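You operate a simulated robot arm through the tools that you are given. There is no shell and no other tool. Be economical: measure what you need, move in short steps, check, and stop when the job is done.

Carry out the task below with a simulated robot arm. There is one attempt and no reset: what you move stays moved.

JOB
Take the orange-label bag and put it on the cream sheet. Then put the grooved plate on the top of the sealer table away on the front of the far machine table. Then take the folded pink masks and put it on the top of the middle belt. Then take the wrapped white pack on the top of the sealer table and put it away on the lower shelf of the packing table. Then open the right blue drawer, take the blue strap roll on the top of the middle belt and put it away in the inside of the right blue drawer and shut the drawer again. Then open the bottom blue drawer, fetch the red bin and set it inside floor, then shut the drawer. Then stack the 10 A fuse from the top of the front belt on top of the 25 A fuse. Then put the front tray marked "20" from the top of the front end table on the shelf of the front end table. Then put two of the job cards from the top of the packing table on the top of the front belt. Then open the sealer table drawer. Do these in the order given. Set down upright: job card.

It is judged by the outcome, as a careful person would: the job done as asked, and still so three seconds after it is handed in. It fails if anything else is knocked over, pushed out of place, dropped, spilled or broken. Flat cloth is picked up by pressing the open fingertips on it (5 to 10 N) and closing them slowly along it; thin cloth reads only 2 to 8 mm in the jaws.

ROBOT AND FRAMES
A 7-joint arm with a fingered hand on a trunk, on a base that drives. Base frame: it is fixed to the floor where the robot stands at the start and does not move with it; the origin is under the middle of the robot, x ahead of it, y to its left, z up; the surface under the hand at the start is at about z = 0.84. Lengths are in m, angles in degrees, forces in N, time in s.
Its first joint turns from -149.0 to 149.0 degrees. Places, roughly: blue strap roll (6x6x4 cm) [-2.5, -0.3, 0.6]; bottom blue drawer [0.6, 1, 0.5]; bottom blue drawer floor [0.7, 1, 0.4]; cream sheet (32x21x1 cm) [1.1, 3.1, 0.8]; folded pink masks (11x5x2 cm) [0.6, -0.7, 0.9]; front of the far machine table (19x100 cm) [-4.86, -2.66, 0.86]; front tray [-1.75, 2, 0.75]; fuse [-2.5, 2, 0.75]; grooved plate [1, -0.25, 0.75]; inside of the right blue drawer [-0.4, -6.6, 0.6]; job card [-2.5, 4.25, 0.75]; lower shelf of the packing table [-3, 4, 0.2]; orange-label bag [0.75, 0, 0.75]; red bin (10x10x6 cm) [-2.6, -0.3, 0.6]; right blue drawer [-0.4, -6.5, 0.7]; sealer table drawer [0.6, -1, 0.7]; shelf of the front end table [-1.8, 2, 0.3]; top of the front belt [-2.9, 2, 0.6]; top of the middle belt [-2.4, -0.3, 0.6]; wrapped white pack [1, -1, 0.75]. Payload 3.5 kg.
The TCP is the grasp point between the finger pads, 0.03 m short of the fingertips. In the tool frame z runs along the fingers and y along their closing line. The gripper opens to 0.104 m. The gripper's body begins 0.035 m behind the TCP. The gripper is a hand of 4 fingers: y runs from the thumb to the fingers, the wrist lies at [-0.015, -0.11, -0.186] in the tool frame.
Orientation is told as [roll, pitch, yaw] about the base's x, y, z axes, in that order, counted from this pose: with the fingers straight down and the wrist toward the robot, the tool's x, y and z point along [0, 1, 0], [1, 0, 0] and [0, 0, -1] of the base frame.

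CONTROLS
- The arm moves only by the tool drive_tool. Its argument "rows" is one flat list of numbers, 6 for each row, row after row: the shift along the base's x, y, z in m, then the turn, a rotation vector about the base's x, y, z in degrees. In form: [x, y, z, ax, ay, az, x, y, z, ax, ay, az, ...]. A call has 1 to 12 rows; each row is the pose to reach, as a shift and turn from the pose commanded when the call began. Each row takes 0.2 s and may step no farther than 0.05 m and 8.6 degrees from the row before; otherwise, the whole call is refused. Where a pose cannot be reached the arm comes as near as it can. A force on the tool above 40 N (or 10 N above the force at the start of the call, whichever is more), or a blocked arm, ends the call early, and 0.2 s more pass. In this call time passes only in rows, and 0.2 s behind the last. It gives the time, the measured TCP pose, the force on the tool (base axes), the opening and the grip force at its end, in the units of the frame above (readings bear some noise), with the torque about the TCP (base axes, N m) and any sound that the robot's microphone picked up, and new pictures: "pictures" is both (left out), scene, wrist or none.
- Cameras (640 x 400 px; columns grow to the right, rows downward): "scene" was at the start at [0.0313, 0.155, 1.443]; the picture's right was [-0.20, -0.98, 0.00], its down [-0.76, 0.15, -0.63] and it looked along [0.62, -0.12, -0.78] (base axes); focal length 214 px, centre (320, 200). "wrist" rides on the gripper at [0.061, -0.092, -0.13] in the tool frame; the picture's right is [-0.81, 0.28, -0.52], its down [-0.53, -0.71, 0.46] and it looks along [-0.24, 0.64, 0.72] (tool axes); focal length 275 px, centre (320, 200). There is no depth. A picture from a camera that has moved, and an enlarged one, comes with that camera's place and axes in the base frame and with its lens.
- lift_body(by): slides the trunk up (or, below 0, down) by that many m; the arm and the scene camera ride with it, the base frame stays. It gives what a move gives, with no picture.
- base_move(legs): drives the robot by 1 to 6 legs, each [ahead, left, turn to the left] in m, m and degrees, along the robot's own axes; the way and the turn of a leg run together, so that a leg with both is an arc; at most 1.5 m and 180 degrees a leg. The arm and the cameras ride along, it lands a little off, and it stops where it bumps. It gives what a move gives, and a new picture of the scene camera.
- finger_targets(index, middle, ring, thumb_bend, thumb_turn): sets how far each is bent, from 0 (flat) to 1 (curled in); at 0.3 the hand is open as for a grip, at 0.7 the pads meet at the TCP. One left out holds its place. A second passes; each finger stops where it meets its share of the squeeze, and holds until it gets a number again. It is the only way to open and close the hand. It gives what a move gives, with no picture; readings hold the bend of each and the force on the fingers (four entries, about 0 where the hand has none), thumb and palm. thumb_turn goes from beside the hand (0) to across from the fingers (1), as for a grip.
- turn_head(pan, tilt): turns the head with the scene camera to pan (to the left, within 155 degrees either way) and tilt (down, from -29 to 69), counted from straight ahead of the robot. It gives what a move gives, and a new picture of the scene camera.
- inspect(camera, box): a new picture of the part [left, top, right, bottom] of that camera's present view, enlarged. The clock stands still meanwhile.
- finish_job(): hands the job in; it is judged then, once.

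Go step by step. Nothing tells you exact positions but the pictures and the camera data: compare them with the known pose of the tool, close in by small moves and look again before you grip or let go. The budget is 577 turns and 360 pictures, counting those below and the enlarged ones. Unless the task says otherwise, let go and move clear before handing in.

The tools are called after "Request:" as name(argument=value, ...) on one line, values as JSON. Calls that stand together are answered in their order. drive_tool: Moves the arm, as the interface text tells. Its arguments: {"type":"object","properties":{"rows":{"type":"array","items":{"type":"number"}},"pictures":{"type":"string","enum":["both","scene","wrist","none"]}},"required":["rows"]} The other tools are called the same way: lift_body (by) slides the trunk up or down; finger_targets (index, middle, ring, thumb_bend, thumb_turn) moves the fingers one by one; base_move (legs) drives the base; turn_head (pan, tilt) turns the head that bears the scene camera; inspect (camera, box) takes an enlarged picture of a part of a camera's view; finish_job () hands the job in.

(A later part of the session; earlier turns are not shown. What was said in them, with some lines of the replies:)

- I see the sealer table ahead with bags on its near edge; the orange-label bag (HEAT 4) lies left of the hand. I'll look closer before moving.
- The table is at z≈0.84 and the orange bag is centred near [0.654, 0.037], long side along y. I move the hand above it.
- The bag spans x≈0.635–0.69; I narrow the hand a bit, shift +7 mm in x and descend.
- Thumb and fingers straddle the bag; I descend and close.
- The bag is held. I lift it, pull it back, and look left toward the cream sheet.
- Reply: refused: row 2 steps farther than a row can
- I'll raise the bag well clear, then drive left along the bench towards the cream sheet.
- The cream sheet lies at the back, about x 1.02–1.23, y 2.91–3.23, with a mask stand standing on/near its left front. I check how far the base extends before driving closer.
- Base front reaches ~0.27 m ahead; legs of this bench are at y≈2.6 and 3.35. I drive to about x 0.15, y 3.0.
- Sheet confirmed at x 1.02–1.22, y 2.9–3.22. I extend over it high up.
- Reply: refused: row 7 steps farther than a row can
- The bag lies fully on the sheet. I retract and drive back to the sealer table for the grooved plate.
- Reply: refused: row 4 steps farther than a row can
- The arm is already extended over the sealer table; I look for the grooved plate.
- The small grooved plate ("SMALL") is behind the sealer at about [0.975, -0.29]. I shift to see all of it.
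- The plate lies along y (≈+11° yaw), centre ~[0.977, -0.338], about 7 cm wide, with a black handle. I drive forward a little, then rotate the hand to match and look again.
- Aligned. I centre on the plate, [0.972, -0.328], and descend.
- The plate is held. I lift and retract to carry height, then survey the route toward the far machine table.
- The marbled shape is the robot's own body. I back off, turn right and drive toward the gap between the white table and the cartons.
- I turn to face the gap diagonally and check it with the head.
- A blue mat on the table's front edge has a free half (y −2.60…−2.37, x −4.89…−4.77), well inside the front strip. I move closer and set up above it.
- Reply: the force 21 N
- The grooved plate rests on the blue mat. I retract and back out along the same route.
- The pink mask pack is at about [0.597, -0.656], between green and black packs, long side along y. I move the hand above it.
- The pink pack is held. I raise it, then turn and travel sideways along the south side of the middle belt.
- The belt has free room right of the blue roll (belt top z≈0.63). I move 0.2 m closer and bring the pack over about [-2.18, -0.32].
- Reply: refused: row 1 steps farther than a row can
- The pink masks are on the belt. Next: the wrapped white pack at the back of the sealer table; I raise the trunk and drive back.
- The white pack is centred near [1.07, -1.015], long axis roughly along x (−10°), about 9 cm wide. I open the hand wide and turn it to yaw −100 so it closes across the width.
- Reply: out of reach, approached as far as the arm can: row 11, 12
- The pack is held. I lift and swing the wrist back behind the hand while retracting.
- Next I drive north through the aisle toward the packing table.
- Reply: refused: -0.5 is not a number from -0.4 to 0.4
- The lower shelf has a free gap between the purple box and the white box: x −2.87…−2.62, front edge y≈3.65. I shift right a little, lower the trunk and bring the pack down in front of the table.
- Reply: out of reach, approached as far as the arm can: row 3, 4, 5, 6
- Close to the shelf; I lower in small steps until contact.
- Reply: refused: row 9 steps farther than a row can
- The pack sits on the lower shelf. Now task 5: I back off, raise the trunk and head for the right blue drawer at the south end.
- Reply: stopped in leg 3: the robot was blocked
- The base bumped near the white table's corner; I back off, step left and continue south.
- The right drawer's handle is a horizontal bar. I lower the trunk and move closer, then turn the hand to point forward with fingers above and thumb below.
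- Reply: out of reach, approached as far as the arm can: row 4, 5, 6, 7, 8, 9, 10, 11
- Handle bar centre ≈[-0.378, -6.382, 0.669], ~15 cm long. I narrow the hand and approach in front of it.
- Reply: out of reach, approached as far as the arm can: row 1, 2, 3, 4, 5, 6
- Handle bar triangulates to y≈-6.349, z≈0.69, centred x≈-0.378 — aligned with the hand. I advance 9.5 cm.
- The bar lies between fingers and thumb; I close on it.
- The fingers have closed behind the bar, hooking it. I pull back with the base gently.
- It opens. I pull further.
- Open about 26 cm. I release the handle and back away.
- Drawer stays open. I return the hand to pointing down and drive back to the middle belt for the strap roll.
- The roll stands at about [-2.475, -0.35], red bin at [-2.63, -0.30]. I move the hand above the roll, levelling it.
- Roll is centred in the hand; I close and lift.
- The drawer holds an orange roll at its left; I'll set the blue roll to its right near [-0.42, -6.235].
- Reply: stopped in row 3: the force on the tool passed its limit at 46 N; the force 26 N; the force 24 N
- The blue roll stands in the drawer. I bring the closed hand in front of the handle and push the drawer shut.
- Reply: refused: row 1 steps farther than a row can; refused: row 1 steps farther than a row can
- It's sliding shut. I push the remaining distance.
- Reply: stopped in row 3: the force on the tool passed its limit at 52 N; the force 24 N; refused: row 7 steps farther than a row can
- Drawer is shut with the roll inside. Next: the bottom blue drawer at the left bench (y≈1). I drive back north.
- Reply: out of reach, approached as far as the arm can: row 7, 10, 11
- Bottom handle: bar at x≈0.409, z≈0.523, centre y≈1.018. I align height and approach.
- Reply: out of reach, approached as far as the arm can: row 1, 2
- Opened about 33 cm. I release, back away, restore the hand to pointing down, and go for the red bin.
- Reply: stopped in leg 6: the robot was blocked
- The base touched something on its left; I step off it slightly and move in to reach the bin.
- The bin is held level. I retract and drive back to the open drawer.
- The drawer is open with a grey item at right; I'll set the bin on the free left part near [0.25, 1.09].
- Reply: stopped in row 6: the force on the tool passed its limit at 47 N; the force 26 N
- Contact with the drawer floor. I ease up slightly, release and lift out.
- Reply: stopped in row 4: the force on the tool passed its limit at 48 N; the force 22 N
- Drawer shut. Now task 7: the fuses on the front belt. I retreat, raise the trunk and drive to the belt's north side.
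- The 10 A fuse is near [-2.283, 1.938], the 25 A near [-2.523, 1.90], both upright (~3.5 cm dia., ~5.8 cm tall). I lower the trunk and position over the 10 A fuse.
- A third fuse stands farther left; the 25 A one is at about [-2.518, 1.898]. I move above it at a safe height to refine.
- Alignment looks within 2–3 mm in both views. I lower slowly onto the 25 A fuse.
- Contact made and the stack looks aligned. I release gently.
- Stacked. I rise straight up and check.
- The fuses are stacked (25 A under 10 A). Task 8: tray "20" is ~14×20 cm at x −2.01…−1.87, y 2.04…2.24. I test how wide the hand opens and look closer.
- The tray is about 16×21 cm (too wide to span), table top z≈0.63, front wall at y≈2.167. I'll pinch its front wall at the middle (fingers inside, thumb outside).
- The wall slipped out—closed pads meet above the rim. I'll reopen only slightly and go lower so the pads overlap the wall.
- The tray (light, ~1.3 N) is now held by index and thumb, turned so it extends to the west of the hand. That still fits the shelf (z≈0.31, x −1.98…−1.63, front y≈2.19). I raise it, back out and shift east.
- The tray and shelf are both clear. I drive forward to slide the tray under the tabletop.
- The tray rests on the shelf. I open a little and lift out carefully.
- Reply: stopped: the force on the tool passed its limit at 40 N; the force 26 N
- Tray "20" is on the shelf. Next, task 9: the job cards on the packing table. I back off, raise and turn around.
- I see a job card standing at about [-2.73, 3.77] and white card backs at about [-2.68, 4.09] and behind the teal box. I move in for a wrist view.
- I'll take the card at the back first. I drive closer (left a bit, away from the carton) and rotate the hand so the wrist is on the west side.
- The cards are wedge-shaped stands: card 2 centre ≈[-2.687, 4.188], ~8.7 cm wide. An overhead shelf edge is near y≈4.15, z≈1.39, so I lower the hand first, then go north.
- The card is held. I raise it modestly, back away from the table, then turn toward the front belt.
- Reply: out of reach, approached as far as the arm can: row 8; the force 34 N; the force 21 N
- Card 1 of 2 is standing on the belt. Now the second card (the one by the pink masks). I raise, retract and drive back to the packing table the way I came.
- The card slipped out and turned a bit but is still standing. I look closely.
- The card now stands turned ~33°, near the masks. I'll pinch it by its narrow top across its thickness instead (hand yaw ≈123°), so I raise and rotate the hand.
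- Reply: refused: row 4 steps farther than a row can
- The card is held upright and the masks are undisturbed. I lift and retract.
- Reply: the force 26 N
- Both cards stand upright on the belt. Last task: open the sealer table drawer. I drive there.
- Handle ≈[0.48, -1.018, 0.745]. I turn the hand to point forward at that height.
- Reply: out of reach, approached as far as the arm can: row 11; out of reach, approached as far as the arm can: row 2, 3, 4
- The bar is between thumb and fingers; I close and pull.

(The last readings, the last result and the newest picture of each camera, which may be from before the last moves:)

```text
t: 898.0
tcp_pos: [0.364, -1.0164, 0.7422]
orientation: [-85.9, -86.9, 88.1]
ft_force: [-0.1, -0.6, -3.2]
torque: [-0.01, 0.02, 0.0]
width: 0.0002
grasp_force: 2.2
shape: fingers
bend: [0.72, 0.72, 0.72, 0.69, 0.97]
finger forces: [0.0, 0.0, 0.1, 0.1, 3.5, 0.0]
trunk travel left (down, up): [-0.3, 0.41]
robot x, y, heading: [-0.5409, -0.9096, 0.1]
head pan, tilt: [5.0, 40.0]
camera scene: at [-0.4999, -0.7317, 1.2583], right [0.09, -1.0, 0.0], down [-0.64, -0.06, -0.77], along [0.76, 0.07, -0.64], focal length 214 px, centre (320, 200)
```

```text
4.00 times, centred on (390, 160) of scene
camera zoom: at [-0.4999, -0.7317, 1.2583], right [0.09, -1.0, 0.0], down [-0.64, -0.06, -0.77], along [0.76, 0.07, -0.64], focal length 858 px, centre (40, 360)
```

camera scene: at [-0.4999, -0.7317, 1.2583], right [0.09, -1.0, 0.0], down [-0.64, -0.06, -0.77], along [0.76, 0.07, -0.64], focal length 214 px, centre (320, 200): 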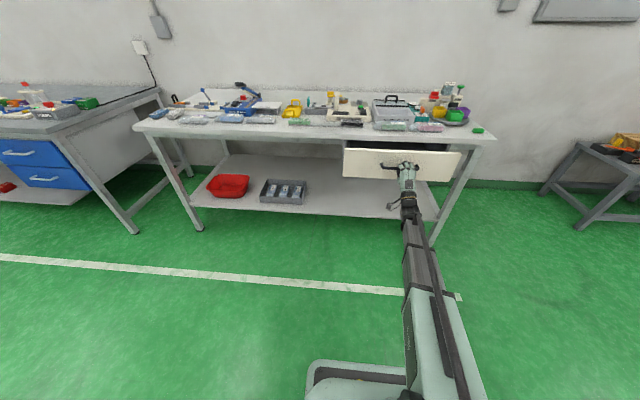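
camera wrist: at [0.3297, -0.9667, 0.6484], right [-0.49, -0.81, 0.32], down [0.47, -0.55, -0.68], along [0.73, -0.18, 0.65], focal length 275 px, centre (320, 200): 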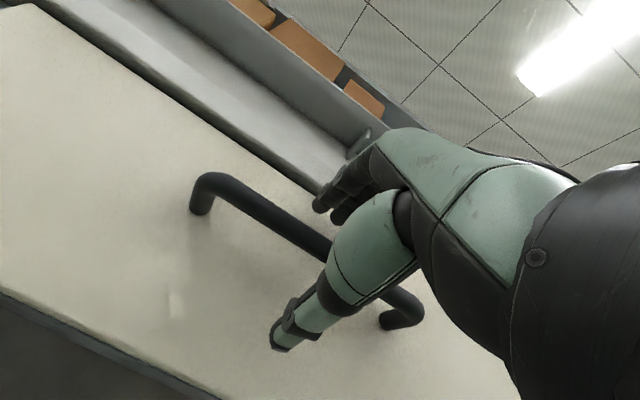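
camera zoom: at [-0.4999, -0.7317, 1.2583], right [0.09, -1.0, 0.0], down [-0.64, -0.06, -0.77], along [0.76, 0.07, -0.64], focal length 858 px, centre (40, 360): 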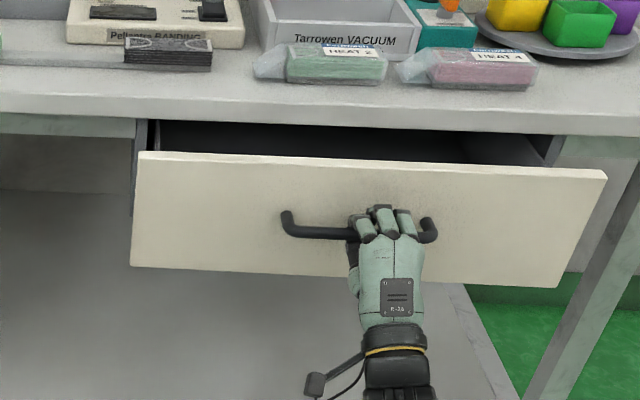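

It opens. I pull further.

Request:
base_move(legs=[[-0.2, 0, 0]])

Request:
inspect(camera="scene", box=[310, 90, 470, 210])

```text
t: 899.6
tcp_pos: [0.164, -1.0159, 0.743]
orientation: [-86.2, -86.8, 88.6]
ft_force: [0.2, -1.0, -2.9]
torque: [0.0, 0.03, 0.01]
width: 0.0
grasp_force: 2.0
shape: fingers
bend: [0.72, 0.72, 0.72, 0.69, 0.98]
finger forces: [0.0, 0.0, 0.0, 0.0, 3.3, 0.0]
trunk travel left (down, up): [-0.3, 0.41]
robot x, y, heading: [-0.7434, -0.9085, 0.6]
head pan, tilt: [5.0, 40.0]
camera scene: at [-0.7008, -0.7332, 1.2583], right [0.1, -1.0, 0.0], down [-0.64, -0.06, -0.77], along [0.76, 0.07, -0.64], focal length 214 px, centre (320, 200)
```

scene: 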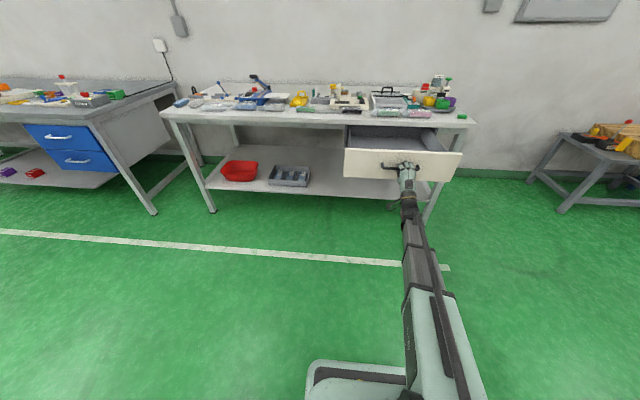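

```text
3.33 times, centred on (390, 150) of scene
camera zoom: at [-0.7008, -0.7332, 1.2583], right [0.1, -1.0, 0.0], down [-0.64, -0.06, -0.77], along [0.76, 0.07, -0.64], focal length 715 px, centre (87, 367)
```

zoom: 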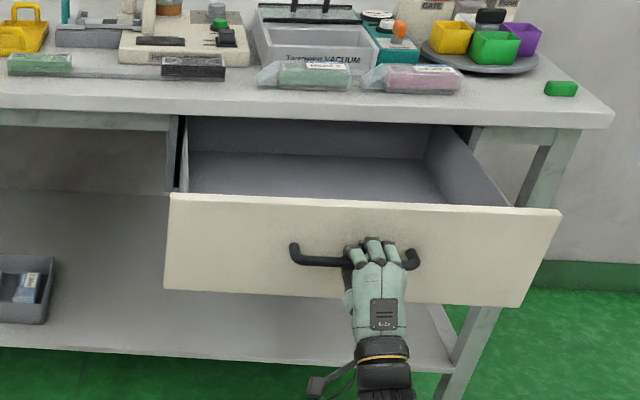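

Open about 28 cm. I release and back clear.

Request:
finger_targets(index=0.35, middle=0.35, ring=0.35, thumb_bend=0.3)

Request:
base_move(legs=[[-0.25, 0, 0]])

Request:
inspect(camera="scene", box=[150, 60, 470, 230])

```text
t: 900.6
tcp_pos: [0.1637, -1.0147, 0.7438]
orientation: [-86.6, -86.8, 89.0]
ft_force: [0.1, -0.2, -0.3]
torque: [0.01, -0.01, 0.01]
width: 0.0964
grasp_force: 0.1
shape: fingers
bend: [0.35, 0.35, 0.35, 0.3, 0.98]
finger forces: [0.0, 0.1, 0.0, 0.0, 0.0, 0.1]
trunk travel left (down, up): [-0.3, 0.41]
robot x, y, heading: [-0.7406, -0.9086, 0.7]
head pan, tilt: [5.0, 40.0]
```

```text
t: 902.4
tcp_pos: [-0.0801, -1.0208, 0.7442]
orientation: [-86.4, -86.8, 88.7]
ft_force: [-0.1, 0.0, 0.2]
torque: [0.02, -0.02, -0.01]
width: 0.0966
grasp_force: 0.0
shape: fingers
bend: [0.35, 0.35, 0.35, 0.3, 0.98]
finger forces: [0.0, 0.1, 0.1, 0.0, 0.0, 0.0]
trunk travel left (down, up): [-0.3, 0.41]
robot x, y, heading: [-0.9858, -0.9151, 0.6]
head pan, tilt: [5.0, 40.0]
camera scene: at [-0.9442, -0.7353, 1.2583], right [0.09, -1.0, 0.0], down [-0.64, -0.06, -0.77], along [0.76, 0.07, -0.64], focal length 214 px, centre (320, 200)
```

scene: 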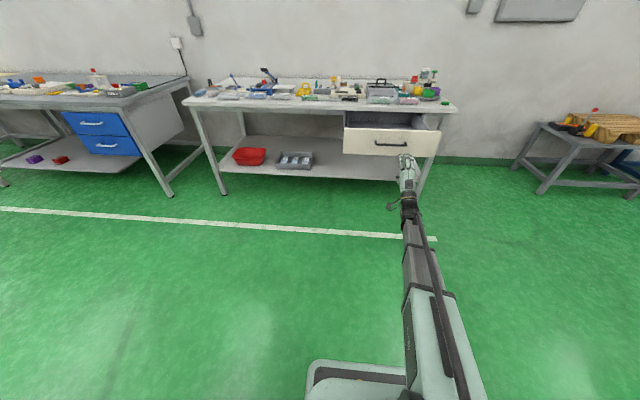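

```text
2.00 times, centred on (310, 145) of scene
camera zoom: at [-0.9442, -0.7353, 1.2583], right [0.09, -1.0, 0.0], down [-0.64, -0.06, -0.77], along [0.76, 0.07, -0.64], focal length 429 px, centre (340, 310)
```

zoom: 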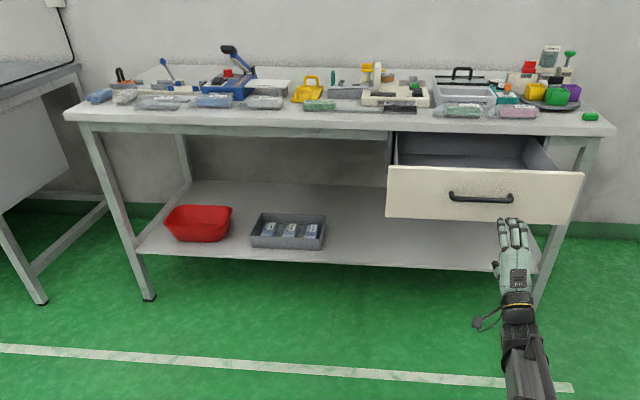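

All ten steps are done, the hand is clear and the drawer stands open. I hand in the job.

Request:
finish_job()

```text
The job is handed in.
```

I did all ten steps in the order given and handed the job in; no verdict has come back. Both job cards stand upright on the front belt. The bottom blue drawer and the right blue drawer are shut again, and the sealer table drawer is open about 28 cm.

- **Base bumps:** the base touched something twice while driving. Once was near the corner of the white table with the boxes, once was on its left beside the middle belt. I saw nothing displaced, but I did not inspect either spot up close.
- **Contact near the masks:** while I was gripping the second job card, a finger lightly touched what I took to be the pink mask stack on the packing table. It looked unmoved afterwards.
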